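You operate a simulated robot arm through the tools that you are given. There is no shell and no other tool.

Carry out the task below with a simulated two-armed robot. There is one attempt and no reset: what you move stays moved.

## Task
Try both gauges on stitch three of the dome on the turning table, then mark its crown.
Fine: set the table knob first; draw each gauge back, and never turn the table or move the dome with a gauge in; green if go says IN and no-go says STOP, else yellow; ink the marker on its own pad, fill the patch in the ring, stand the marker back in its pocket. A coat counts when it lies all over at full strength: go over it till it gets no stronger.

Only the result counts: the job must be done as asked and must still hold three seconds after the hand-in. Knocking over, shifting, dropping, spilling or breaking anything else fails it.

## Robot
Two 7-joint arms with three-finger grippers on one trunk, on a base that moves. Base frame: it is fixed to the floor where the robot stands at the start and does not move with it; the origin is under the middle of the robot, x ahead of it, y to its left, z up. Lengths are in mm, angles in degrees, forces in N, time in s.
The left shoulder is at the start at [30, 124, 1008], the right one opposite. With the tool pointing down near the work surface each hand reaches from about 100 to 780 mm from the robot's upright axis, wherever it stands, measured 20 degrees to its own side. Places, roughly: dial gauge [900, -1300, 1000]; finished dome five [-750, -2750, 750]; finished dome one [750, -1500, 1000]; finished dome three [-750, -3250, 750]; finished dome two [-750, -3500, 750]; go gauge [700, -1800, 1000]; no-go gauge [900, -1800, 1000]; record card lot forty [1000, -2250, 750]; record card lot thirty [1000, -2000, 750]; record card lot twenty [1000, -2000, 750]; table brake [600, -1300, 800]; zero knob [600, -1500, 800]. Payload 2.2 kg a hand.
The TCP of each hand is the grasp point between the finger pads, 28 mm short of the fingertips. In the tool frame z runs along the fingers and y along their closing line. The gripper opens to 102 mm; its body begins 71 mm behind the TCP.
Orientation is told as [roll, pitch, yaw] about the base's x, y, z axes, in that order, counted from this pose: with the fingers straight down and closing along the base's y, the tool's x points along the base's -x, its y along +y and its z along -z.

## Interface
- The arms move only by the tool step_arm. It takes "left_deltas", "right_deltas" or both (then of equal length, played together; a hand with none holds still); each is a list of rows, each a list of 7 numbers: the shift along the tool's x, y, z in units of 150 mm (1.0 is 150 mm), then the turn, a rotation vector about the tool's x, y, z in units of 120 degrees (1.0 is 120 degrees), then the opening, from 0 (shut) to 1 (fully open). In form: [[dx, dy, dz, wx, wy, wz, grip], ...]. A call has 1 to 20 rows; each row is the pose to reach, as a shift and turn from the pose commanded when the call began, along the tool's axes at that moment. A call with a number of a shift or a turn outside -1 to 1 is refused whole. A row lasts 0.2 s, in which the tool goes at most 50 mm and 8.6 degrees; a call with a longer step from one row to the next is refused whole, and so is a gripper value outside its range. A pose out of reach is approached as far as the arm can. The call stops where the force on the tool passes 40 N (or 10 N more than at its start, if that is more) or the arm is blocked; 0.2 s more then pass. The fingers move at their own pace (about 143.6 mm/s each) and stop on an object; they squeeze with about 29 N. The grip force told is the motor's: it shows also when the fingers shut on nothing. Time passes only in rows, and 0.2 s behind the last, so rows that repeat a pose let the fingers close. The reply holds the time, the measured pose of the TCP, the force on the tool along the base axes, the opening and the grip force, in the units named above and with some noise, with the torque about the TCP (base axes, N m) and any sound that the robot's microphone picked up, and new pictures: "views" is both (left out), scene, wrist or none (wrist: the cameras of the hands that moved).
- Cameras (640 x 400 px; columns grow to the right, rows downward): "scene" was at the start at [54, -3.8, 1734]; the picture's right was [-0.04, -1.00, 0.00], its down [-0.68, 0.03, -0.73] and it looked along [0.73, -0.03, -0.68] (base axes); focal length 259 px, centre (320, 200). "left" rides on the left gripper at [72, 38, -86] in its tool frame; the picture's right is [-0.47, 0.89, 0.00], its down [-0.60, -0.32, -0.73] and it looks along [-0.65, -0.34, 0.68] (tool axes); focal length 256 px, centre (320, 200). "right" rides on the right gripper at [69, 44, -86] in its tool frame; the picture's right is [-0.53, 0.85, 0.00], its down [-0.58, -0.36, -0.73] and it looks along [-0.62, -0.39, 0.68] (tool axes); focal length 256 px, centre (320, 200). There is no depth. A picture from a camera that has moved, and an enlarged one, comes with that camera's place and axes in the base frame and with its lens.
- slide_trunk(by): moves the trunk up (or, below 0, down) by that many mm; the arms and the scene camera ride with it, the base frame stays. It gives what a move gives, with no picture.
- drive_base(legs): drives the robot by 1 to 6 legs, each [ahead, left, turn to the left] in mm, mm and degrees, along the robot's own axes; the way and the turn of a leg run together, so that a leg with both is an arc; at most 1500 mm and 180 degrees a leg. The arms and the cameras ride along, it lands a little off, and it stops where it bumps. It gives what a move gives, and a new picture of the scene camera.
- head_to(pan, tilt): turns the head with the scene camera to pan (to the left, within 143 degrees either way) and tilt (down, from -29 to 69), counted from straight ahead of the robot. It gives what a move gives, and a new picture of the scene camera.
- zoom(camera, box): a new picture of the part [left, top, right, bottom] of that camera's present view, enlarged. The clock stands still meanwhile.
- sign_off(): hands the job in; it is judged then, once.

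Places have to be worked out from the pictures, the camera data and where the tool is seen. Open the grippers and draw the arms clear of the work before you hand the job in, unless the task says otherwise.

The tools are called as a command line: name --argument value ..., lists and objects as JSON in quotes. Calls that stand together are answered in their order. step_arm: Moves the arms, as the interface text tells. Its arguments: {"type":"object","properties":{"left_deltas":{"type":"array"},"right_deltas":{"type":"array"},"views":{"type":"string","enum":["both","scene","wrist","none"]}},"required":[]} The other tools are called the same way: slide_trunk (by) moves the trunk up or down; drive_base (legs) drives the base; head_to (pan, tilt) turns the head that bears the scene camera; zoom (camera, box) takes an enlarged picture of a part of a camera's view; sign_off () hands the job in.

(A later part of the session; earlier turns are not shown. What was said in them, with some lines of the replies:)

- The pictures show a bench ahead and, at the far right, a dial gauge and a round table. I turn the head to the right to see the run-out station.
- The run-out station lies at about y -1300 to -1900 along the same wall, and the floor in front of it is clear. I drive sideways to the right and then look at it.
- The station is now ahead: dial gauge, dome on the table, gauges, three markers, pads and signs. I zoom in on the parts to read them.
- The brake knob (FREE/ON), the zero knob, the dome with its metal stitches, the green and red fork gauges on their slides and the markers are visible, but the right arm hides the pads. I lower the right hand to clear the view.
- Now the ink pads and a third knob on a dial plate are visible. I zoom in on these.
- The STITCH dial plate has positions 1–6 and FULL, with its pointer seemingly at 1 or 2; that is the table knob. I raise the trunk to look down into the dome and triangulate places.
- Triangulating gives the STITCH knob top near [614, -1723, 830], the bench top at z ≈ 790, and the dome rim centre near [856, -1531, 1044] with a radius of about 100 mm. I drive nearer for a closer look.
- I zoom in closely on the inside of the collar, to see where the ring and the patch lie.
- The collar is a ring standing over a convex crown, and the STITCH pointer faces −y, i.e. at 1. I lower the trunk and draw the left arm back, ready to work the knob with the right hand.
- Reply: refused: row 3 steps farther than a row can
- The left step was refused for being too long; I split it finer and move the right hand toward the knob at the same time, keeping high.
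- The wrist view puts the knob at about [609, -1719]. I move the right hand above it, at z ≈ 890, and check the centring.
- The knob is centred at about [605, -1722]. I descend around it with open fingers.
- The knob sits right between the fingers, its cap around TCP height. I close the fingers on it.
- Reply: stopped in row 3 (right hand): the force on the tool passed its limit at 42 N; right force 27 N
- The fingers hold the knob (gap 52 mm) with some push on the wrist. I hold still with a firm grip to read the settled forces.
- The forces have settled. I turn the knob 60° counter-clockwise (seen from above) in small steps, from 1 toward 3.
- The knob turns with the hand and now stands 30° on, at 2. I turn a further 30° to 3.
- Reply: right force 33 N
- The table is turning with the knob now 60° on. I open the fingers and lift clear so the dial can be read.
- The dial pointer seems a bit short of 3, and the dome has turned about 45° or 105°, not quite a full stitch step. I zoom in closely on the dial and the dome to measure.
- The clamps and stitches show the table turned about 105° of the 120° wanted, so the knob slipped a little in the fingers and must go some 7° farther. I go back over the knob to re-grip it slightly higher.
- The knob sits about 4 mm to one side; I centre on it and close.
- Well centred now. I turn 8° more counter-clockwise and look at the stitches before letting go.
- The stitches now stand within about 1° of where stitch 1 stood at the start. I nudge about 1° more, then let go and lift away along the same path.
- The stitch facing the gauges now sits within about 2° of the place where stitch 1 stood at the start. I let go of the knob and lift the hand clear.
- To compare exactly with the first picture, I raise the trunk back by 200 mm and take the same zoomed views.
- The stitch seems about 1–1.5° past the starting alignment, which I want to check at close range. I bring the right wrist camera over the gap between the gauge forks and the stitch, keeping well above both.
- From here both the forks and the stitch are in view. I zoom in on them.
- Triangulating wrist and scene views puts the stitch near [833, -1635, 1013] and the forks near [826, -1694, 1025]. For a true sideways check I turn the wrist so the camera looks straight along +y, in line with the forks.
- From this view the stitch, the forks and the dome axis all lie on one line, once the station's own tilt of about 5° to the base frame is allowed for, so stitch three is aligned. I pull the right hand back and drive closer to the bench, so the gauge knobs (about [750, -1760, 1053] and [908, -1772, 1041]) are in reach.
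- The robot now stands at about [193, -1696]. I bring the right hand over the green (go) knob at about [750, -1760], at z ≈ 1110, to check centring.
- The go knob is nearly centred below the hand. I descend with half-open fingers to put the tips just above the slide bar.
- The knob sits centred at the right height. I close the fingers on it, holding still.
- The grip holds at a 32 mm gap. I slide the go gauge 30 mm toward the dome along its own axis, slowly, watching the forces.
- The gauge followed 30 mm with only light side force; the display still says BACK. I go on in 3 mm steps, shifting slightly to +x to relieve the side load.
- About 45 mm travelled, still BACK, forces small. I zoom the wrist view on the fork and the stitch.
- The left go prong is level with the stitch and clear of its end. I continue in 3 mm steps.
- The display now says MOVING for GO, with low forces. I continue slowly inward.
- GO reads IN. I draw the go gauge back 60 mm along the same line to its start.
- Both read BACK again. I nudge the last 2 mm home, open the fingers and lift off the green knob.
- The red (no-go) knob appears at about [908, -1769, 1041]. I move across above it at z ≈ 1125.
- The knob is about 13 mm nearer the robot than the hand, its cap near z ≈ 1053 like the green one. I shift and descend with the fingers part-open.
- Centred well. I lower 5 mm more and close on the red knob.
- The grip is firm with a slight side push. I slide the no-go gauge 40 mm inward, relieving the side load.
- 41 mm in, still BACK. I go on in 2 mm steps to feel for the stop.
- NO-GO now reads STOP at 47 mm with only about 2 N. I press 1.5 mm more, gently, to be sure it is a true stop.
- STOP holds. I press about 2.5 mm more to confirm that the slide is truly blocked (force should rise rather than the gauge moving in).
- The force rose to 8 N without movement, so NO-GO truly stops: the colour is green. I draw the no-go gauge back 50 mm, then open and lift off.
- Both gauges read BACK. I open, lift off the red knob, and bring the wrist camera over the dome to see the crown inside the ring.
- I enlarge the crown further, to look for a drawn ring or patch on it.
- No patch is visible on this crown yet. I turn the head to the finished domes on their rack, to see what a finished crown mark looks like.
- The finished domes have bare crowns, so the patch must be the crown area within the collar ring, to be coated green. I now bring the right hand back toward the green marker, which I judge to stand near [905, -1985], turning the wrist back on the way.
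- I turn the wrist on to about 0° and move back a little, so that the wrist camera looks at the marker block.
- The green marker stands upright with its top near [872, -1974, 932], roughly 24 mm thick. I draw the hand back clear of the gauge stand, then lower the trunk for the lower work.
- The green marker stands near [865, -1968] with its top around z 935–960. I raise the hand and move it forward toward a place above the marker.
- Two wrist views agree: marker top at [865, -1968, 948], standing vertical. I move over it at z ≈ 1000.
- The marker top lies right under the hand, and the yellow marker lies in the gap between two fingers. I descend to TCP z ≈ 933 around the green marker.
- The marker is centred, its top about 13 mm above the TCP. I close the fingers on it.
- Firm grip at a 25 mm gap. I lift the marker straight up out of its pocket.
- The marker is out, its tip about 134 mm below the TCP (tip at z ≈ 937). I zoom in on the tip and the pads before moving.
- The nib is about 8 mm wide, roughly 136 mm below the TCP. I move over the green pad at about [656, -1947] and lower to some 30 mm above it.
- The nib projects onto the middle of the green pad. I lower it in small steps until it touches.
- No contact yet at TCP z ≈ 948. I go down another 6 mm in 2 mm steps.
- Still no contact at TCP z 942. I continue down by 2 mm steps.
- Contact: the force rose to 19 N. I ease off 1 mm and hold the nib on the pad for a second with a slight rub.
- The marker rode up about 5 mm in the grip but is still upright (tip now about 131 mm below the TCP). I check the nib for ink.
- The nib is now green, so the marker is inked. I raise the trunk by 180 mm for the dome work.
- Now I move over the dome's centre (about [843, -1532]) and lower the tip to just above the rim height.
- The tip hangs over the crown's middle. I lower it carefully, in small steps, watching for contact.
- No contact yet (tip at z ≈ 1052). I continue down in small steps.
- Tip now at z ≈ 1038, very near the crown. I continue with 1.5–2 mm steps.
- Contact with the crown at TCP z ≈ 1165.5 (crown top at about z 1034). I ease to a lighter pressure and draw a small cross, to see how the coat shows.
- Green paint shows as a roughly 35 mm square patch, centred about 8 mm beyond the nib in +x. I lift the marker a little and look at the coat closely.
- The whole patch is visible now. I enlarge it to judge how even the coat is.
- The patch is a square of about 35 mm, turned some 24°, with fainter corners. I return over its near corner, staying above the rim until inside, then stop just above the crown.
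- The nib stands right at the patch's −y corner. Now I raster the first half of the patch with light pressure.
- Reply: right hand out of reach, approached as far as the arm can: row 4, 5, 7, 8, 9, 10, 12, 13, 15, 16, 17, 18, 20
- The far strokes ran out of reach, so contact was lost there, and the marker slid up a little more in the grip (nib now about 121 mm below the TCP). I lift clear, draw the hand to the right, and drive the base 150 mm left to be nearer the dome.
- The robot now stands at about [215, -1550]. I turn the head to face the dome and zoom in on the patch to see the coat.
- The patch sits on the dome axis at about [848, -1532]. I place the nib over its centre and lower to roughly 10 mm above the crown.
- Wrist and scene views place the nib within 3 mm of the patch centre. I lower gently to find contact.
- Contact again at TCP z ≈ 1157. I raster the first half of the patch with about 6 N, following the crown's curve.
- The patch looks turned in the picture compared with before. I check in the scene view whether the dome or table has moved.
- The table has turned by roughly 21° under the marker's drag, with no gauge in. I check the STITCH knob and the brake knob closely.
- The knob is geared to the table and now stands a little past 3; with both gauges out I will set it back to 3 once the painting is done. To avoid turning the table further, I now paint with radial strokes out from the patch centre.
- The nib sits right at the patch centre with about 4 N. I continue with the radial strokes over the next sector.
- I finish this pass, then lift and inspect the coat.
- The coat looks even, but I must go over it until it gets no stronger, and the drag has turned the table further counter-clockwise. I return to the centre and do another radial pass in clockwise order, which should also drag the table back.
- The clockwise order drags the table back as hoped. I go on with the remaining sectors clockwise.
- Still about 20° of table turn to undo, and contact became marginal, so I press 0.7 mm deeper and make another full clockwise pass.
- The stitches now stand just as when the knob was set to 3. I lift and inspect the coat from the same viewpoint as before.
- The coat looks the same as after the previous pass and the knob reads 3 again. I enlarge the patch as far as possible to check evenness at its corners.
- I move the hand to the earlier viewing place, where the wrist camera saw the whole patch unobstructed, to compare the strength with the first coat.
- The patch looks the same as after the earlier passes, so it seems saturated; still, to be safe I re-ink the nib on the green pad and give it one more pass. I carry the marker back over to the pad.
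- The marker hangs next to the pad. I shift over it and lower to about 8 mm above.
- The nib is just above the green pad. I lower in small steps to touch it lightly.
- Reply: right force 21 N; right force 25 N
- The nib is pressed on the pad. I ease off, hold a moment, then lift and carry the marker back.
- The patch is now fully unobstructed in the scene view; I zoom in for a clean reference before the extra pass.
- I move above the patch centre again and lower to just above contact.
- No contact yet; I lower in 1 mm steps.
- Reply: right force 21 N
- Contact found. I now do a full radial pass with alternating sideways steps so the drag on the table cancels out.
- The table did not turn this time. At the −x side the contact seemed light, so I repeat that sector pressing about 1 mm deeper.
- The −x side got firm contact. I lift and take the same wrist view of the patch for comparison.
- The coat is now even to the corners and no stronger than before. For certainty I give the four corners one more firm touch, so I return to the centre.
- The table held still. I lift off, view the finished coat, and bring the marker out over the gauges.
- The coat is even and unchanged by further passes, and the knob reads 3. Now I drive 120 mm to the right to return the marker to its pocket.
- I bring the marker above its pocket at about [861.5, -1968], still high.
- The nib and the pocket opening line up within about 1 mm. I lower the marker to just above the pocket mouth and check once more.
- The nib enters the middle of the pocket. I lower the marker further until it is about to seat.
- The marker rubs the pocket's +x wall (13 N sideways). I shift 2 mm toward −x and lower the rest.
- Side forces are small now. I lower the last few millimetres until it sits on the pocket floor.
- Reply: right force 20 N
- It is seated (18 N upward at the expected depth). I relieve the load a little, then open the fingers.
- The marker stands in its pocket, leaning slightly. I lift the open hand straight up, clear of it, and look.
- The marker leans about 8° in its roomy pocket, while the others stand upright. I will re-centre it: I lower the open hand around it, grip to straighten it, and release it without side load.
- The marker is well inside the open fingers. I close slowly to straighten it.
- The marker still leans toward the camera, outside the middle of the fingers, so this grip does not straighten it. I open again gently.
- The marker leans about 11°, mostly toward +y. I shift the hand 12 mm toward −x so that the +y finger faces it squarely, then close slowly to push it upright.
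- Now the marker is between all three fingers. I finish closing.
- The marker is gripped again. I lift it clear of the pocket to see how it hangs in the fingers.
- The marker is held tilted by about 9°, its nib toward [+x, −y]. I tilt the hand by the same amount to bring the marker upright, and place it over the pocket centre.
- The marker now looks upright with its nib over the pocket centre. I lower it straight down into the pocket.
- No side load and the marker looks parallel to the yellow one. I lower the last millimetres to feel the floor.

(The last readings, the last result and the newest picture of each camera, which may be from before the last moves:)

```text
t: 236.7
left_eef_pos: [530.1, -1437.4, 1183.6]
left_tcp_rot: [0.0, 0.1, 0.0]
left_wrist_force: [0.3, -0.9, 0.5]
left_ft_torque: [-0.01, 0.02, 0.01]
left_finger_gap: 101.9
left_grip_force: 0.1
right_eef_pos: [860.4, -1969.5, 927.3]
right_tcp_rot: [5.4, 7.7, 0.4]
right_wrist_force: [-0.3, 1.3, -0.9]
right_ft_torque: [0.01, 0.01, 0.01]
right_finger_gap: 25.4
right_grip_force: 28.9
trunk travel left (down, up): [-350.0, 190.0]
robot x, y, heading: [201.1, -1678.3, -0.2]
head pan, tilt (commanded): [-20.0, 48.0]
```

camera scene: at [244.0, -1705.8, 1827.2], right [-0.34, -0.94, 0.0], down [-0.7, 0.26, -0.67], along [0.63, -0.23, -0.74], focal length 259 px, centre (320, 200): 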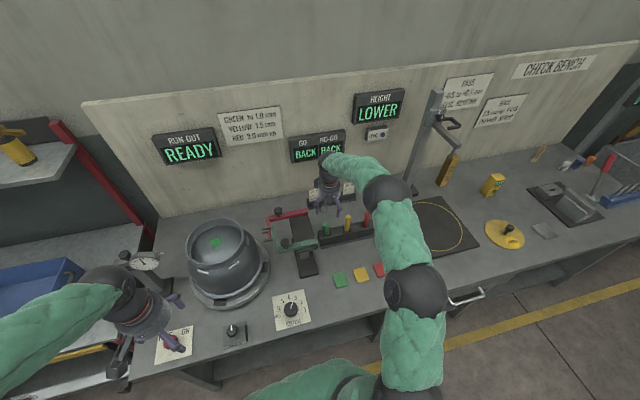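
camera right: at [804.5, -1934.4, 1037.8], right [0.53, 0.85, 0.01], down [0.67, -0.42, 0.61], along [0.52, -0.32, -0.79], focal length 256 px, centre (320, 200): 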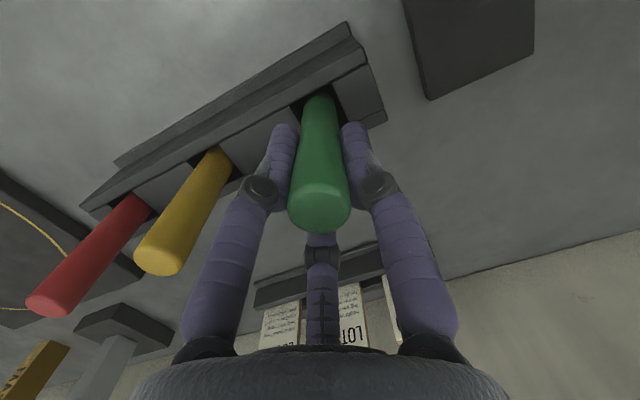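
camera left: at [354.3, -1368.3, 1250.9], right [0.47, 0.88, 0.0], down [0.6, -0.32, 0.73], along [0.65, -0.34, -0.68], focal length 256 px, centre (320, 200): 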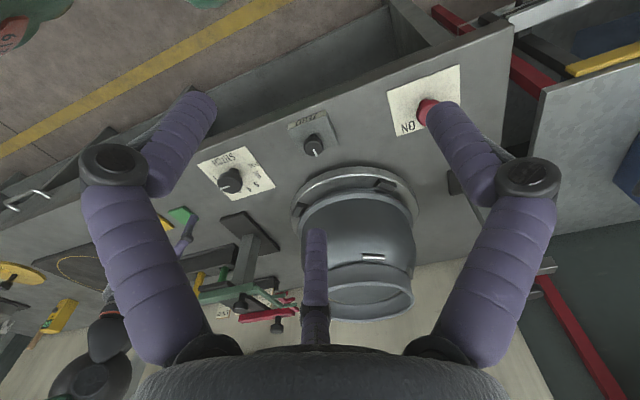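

step_arm --right_deltas '[[-0.0013, -0.0009, 0.0099, 0, 0, 0, 0.05]]' --views "none"

step_arm --right_deltas '[[-0.0013, -0.0009, 0.0099, 0, 0, 0, 0.05]]' --views "none"

step_arm --right_deltas '[[-0.0009, -0.0006, 0.0066, 0, 0, 0, 0.05]]' --views "none"

```text
t: 237.1
left_eef_pos: [529.1, -1436.5, 1184.2]
left_tcp_rot: [0.0, 0.0, -0.1]
left_wrist_force: [-0.3, 1.3, 0.4]
left_ft_torque: [0.0, -0.03, -0.03]
left_finger_gap: 102.0
left_grip_force: 0.0
right_eef_pos: [859.4, -1969.2, 925.3]
right_tcp_rot: [5.2, 7.4, 0.4]
right_wrist_force: [-1.5, 0.4, 7.0]
right_ft_torque: [0.05, 0.28, 0.0]
right_finger_gap: 25.5
right_grip_force: 28.7
trunk travel left (down, up): [-350.0, 190.0]
robot x, y, heading: [200.5, -1679.5, -0.2]
head pan, tilt (commanded): [-20.0, 48.0]
```

```text
t: 237.5
left_eef_pos: [527.5, -1436.5, 1183.9]
left_tcp_rot: [0.0, -0.1, -0.2]
left_wrist_force: [-0.4, 0.9, -1.0]
left_ft_torque: [0.0, 0.01, -0.03]
left_finger_gap: 102.1
left_grip_force: 0.0
right_eef_pos: [858.5, -1968.4, 926.0]
right_tcp_rot: [5.0, 7.5, 0.4]
right_wrist_force: [-3.5, 0.0, 16.9]
right_ft_torque: [-0.03, 0.56, 0.03]
right_finger_gap: 25.6
right_grip_force: 29.2
trunk travel left (down, up): [-350.0, 190.0]
robot x, y, heading: [200.5, -1678.9, -0.1]
head pan, tilt (commanded): [-20.0, 48.0]
```

```text
t: 237.9
left_eef_pos: [529.1, -1435.6, 1184.2]
left_tcp_rot: [0.1, -0.1, -0.1]
left_wrist_force: [-0.2, -0.7, -0.1]
left_ft_torque: [0.04, -0.01, -0.03]
left_finger_gap: 102.0
left_grip_force: 0.0
right_eef_pos: [860.0, -1969.0, 924.7]
right_tcp_rot: [5.1, 7.4, 0.4]
right_wrist_force: [-2.3, 0.3, 16.9]
right_ft_torque: [0.03, 0.32, 0.04]
right_finger_gap: 25.1
right_grip_force: 28.8
trunk travel left (down, up): [-350.0, 190.0]
robot x, y, heading: [197.6, -1676.9, -0.1]
head pan, tilt (commanded): [-20.0, 48.0]
```

It is seated. I ease the load to nearly zero, then open the fingers in small steps so the marker is not disturbed.

step_arm --right_deltas '[[0.0015, 0.001, -0.011, 0, 0, 0, 0.05], [0.0023, 0.0016, -0.0175, 0, 0, 0, 0.05], [0.0023, 0.0016, -0.0175, 0, 0, 0, 0.05]]' --views "none"

step_arm --right_deltas '[[0, 0, 0, 0, 0, 0, 0.24], [0, 0, 0, 0, 0, 0, 0.26], [0, 0, 0, 0, 0, 0, 0.28], [0, 0, 0, 0, 0, 0, 0.3], [0, 0, 0, 0, 0, 0, 0.32], [0, 0, 0, 0, 0, 0, 0.35], [0, 0, 0, 0, 0, 0, 0.4]]' --views "wrist"

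```text
t: 238.7
left_eef_pos: [529.5, -1436.6, 1184.4]
left_tcp_rot: [0.0, 0.0, -0.1]
left_wrist_force: [0.5, 0.3, -0.7]
left_ft_torque: [0.03, 0.0, 0.02]
left_finger_gap: 101.8
left_grip_force: 0.0
right_eef_pos: [859.3, -1968.9, 924.3]
right_tcp_rot: [5.2, 7.8, 0.5]
right_wrist_force: [0.4, -0.7, 2.9]
right_ft_torque: [-0.08, -0.07, 0.02]
right_finger_gap: 24.6
right_grip_force: 29.1
trunk travel left (down, up): [-350.0, 190.0]
robot x, y, heading: [199.7, -1682.2, -0.1]
head pan, tilt (commanded): [-20.0, 48.0]
```

```text
t: 240.3
left_eef_pos: [528.6, -1436.5, 1183.7]
left_tcp_rot: [0.0, 0.0, 0.0]
left_wrist_force: [-0.1, -0.3, -0.4]
left_ft_torque: [0.0, -0.06, 0.01]
left_finger_gap: 101.9
left_grip_force: 0.1
right_eef_pos: [860.3, -1969.3, 925.3]
right_tcp_rot: [5.2, 7.6, 0.5]
right_wrist_force: [-0.2, -0.2, 0.0]
right_ft_torque: [0.01, 0.01, 0.01]
right_finger_gap: 40.9
right_grip_force: 0.1
trunk travel left (down, up): [-350.0, 190.0]
robot x, y, heading: [199.4, -1682.0, -0.2]
head pan, tilt (commanded): [-20.0, 48.0]
camera right: at [804.4, -1933.8, 1024.2], right [0.53, 0.85, 0.01], down [0.67, -0.42, 0.61], along [0.52, -0.32, -0.79], focal length 256 px, centre (320, 200)
```

right: 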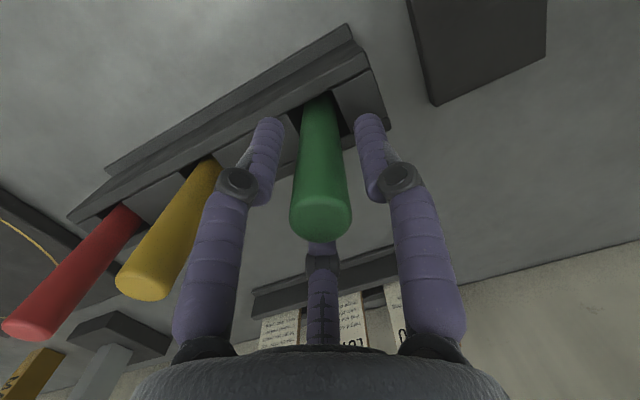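

The marker now stays upright by itself. I open wider and lift the hand straight up.

step_arm --right_deltas '[[0, 0, 0, 0, 0, 0, 0.5], [0, 0, 0, 0, 0, 0, 0.6], [0, 0, 0, 0, 0, 0, 0.75], [0.0176, 0.0121, -0.1316, 0, 0, 0, 0.8], [0.0396, 0.0273, -0.2961, 0, 0, 0, 0.8], [0.066, 0.0455, -0.4935, 0, 0, 0, 0.8], [0.0924, 0.0637, -0.691, 0, 0, 0, 0.8]]' --views "wrist"

zoom --camera "scene" --box '[295, 190, 375, 260]'

```text
t: 241.9
left_eef_pos: [530.0, -1436.4, 1183.2]
left_tcp_rot: [0.0, 0.0, -0.1]
left_wrist_force: [0.5, 0.1, 0.1]
left_ft_torque: [0.0, -0.01, 0.0]
left_finger_gap: 102.0
left_grip_force: 0.0
right_eef_pos: [860.0, -1967.0, 1031.3]
right_tcp_rot: [5.0, 7.6, 0.5]
right_wrist_force: [-0.3, 0.2, -0.2]
right_ft_torque: [0.02, -0.04, -0.01]
right_finger_gap: 81.8
right_grip_force: 0.1
trunk travel left (down, up): [-350.0, 190.0]
robot x, y, heading: [201.2, -1679.7, 0.2]
head pan, tilt (commanded): [-20.0, 48.0]
camera right: at [803.8, -1932.8, 1129.3], right [0.53, 0.85, 0.01], down [0.67, -0.42, 0.61], along [0.52, -0.32, -0.79], focal length 256 px, centre (320, 200)
```

right: 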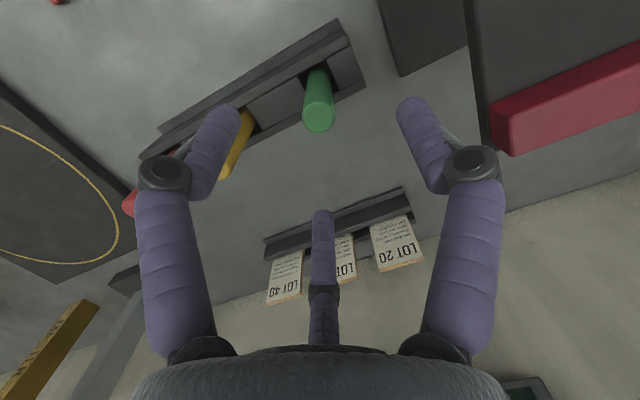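

```text
5.71 times, centred on (335, 225) of scene
camera zoom: at [244.2, -1705.7, 1827.2], right [-0.34, -0.94, 0.0], down [-0.7, 0.26, -0.67], along [0.63, -0.23, -0.74], focal length 1481 px, centre (234, 57)
```

zoom: 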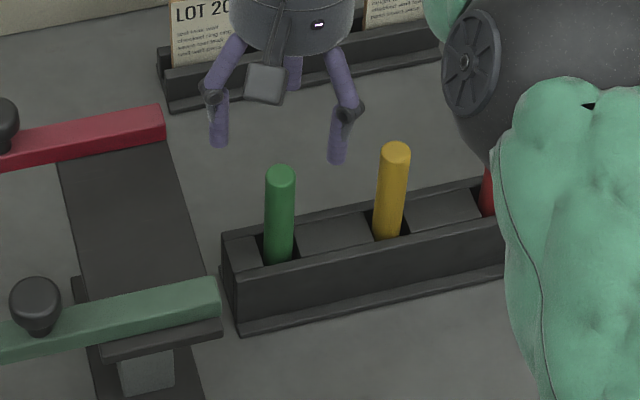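

The green marker stands upright like its neighbours. I rise further, level the hand again and draw it back toward the robot.

step_arm --right_deltas '[[0.0176, 0.0121, -0.1316, 0.0145, -0.021, 0, 0.8], [0.0352, 0.0243, -0.2632, 0.029, -0.042, 0, 0.8], [0.06, 0.035, -0.35, 0.0436, -0.0631, 0, 0.8], [0.3, 0.035, -0.32, 0.0436, -0.0631, 0, 0.8], [0.55, 0.035, -0.29, 0.0436, -0.0631, 0, 0.8], [0.8, 0.035, -0.255, 0.0436, -0.0631, 0, 0.8], [1.0, 0.035, -0.23, 0.0436, -0.0631, 0, 0.8]]' --views "scene"

step_arm --right_deltas '[[0.25, 0, 0, 0, 0, 0, 1], [0.5, 0, 0, 0, 0, 0, 1], [0.75, 0, 0, 0, 0, 0, 1], [1.0, 0, 0, 0, 0, 0, 1]]' --left_deltas '[[0.15, 0.15, 0, 0, 0, 0, 1], [0.3, 0.3, 0, 0, 0, 0, 1], [0.45, 0.45, 0, 0, 0, 0, 1], [0.6, 0.6, 0, 0, 0, 0, 1]]' --views "scene"

```text
t: 243.5
left_eef_pos: [528.9, -1436.8, 1183.7]
left_tcp_rot: [0.0, 0.0, -0.1]
left_wrist_force: [0.6, 0.8, 1.0]
left_ft_torque: [-0.02, -0.01, 0.02]
left_finger_gap: 101.9
left_grip_force: 0.1
right_eef_pos: [714.4, -1969.3, 1085.5]
right_tcp_rot: [0.0, 0.0, 0.0]
right_wrist_force: [-0.1, 0.1, 0.1]
right_ft_torque: [-0.02, -0.04, -0.01]
right_finger_gap: 81.4
right_grip_force: 0.1
trunk travel left (down, up): [-350.0, 190.0]
robot x, y, heading: [199.9, -1675.0, -0.0]
head pan, tilt (commanded): [-20.0, 48.0]
camera scene: at [243.7, -1706.0, 1827.2], right [-0.34, -0.94, 0.0], down [-0.7, 0.26, -0.67], along [0.63, -0.23, -0.74], focal length 259 px, centre (320, 200)
```

scene: 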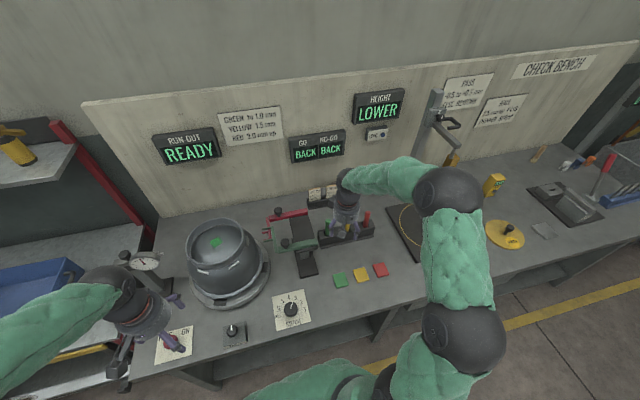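

```text
t: 244.5
left_eef_pos: [437.9, -1345.0, 1185.9]
left_tcp_rot: [0.0, -0.1, 0.0]
left_wrist_force: [0.2, 0.5, -0.6]
left_ft_torque: [-0.02, -0.03, 0.0]
left_finger_gap: 102.0
left_grip_force: 0.1
right_eef_pos: [563.1, -1969.8, 1087.1]
right_tcp_rot: [-0.1, 0.0, 0.1]
right_wrist_force: [-0.8, -0.1, -0.1]
right_ft_torque: [-0.02, -0.02, 0.0]
right_finger_gap: 101.8
right_grip_force: 0.1
trunk travel left (down, up): [-350.0, 190.0]
robot x, y, heading: [201.0, -1678.0, -0.0]
head pan, tilt (commanded): [-20.0, 48.0]
camera scene: at [242.0, -1706.0, 1827.2], right [-0.34, -0.94, 0.0], down [-0.7, 0.26, -0.67], along [0.63, -0.23, -0.74], focal length 259 px, centre (320, 200)
```

scene: 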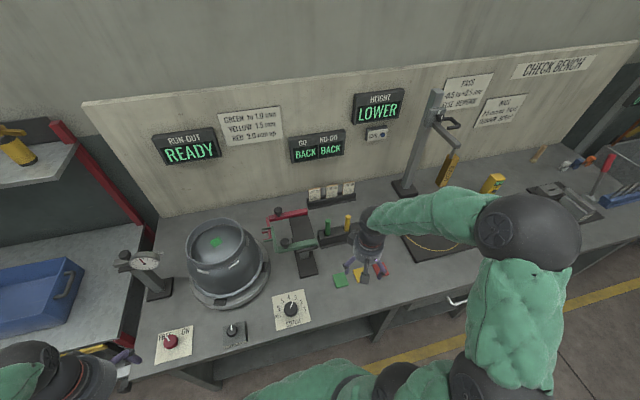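

The arms are drawing clear. I check each thing closely: gauges and display, the knob, the markers and the patch.

zoom --camera "scene" --box '[250, 120, 390, 260]'

zoom --camera "scene" --box '[270, 280, 320, 330]'

zoom --camera "scene" --box '[180, 210, 280, 310]'

zoom --camera "scene" --box '[140, 310, 260, 370]'

```text
2.86 times, centred on (320, 190) of scene
camera zoom: at [242.0, -1706.0, 1827.2], right [-0.34, -0.94, 0.0], down [-0.7, 0.26, -0.67], along [0.63, -0.23, -0.74], focal length 740 px, centre (320, 229)
```

zoom: 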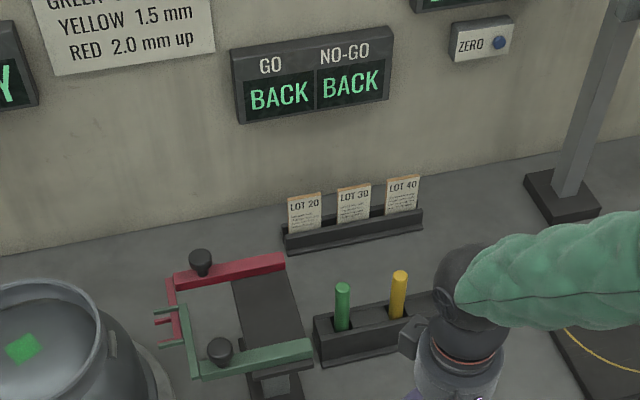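

```text
8.00 times, centred on (295, 305) of scene
camera zoom: at [242.0, -1706.0, 1827.2], right [-0.34, -0.94, 0.0], down [-0.7, 0.26, -0.67], along [0.63, -0.23, -0.74], focal length 2073 px, centre (520, -640)
```

zoom: 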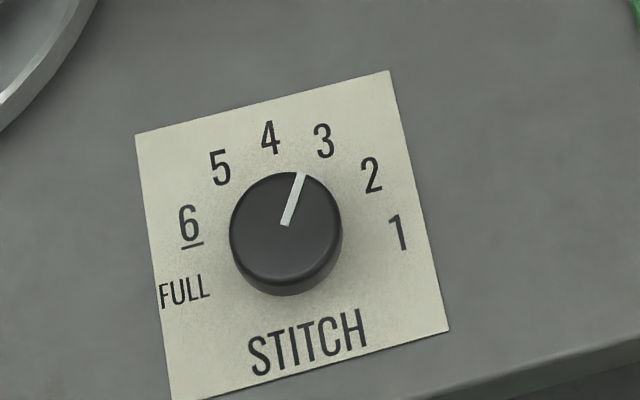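

```text
4.00 times, centred on (230, 260) of scene
camera zoom: at [242.0, -1706.0, 1827.2], right [-0.34, -0.94, 0.0], down [-0.7, 0.26, -0.67], along [0.63, -0.23, -0.74], focal length 1036 px, centre (680, -40)
```

zoom: 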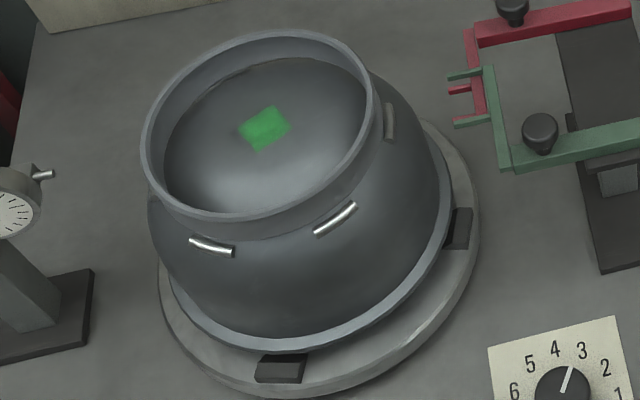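

```text
5.33 times, centred on (200, 340) of scene
camera zoom: at [242.0, -1706.0, 1827.2], right [-0.34, -0.94, 0.0], down [-0.7, 0.26, -0.67], along [0.63, -0.23, -0.74], focal length 1382 px, centre (960, -547)
```

zoom: 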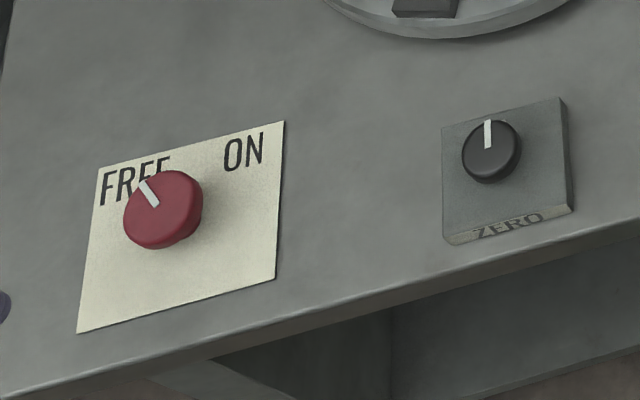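

Display reads BACK/BACK, the knob points at 3, brake and zero knobs are untouched, and the patch is evenly green. I draw the right hand further back and take a last look at the markers and pads.

step_arm --right_deltas '[[0.25, -0.1, 0, 0, 0, 0, 1], [0.5, -0.2, 0, 0, 0, 0, 1], [0.75, -0.3, 0, 0, 0, 0, 1], [1.0, -0.4, 0, 0, 0, 0, 1]]' --views "scene"

zoom --camera "scene" --box '[300, 180, 420, 300]'

zoom --camera "scene" --box '[200, 228, 232, 256]'

```text
t: 245.5
left_eef_pos: [438.6, -1346.0, 1183.6]
left_tcp_rot: [0.0, 0.0, -0.2]
left_wrist_force: [1.3, -0.2, 0.3]
left_ft_torque: [0.0, 0.0, 0.02]
left_finger_gap: 102.0
left_grip_force: 0.0
right_eef_pos: [415.1, -2029.6, 1084.9]
right_tcp_rot: [-0.2, 0.0, 0.2]
right_wrist_force: [-0.3, 0.5, 0.6]
right_ft_torque: [0.01, 0.02, -0.03]
right_finger_gap: 101.9
right_grip_force: 0.0
trunk travel left (down, up): [-350.0, 190.0]
robot x, y, heading: [203.2, -1677.7, -0.2]
head pan, tilt (commanded): [-20.0, 48.0]
camera scene: at [243.5, -1705.8, 1827.2], right [-0.34, -0.94, 0.0], down [-0.7, 0.26, -0.67], along [0.63, -0.23, -0.74], focal length 259 px, centre (320, 200)
```

scene: 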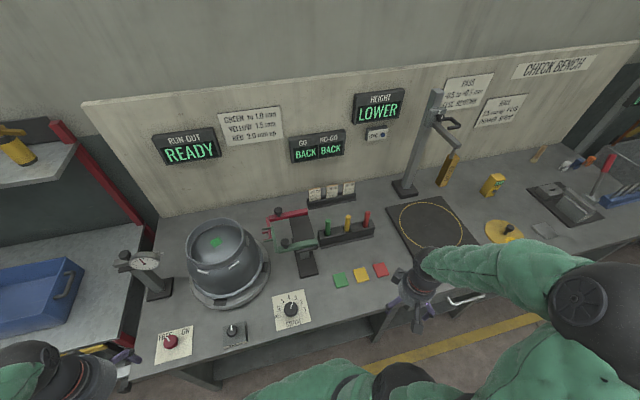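

```text
3.33 times, centred on (360, 240) of scene
camera zoom: at [243.5, -1705.8, 1827.2], right [-0.34, -0.94, 0.0], down [-0.7, 0.26, -0.67], along [0.63, -0.23, -0.74], focal length 864 px, centre (187, 67)
```

zoom: 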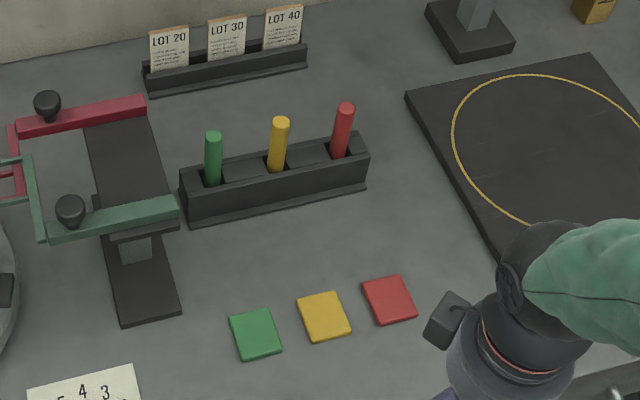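

```text
14.29 times, centred on (216, 242) of scene
camera zoom: at [243.5, -1705.8, 1827.2], right [-0.34, -0.94, 0.0], down [-0.7, 0.26, -0.67], along [0.63, -0.23, -0.74], focal length 3702 px, centre (1806, -400)
```

zoom: 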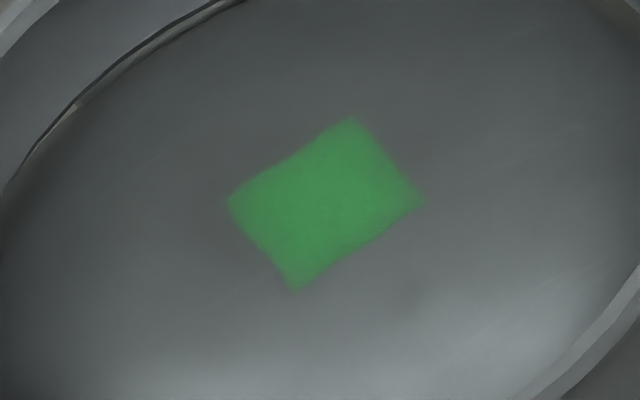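

Everything is in place: GO read IN and NO-GO read STOP, both gauges are back, the STITCH knob is on 3, the crown patch is evenly green, the marker stands upright in its pocket, and both arms are open and clear. I hand the job in.

sign_off

```text
The job is handed in.
```

I gauged stitch three and marked the dome's crown green, and handed the job in. No verdict has come back yet.

- **Table knob:** I set the STITCH knob to 3 before gauging. It slipped a few degrees in the fingers on the first turn, so I gripped it again and corrected it.
- **Gauges:** The go gauge read IN. The no-go gauge read STOP and was truly blocked: the force rose and it did not move. I drew both back; the display reads BACK for each.
- **Marking:** I inked the green marker on the green pad and filled the square patch on the crown, inside the collar ring. I re-inked once and went over the patch until further passes made no visible change.
- **Marker:** It leaned in its pocket after the first try, so I lifted it and set it down again. It now stands upright like the other two.

**Table turned while marking:** The table brake was on FREE, so the marker's drag turned the table and dome up to about 40° while I was painting. No gauge was in at the time. Clockwise strokes brought the table back, and the knob reads 3 again, within about 3°.

I left the brake and zero knobs as they were. Both arms are open and clear of the work.
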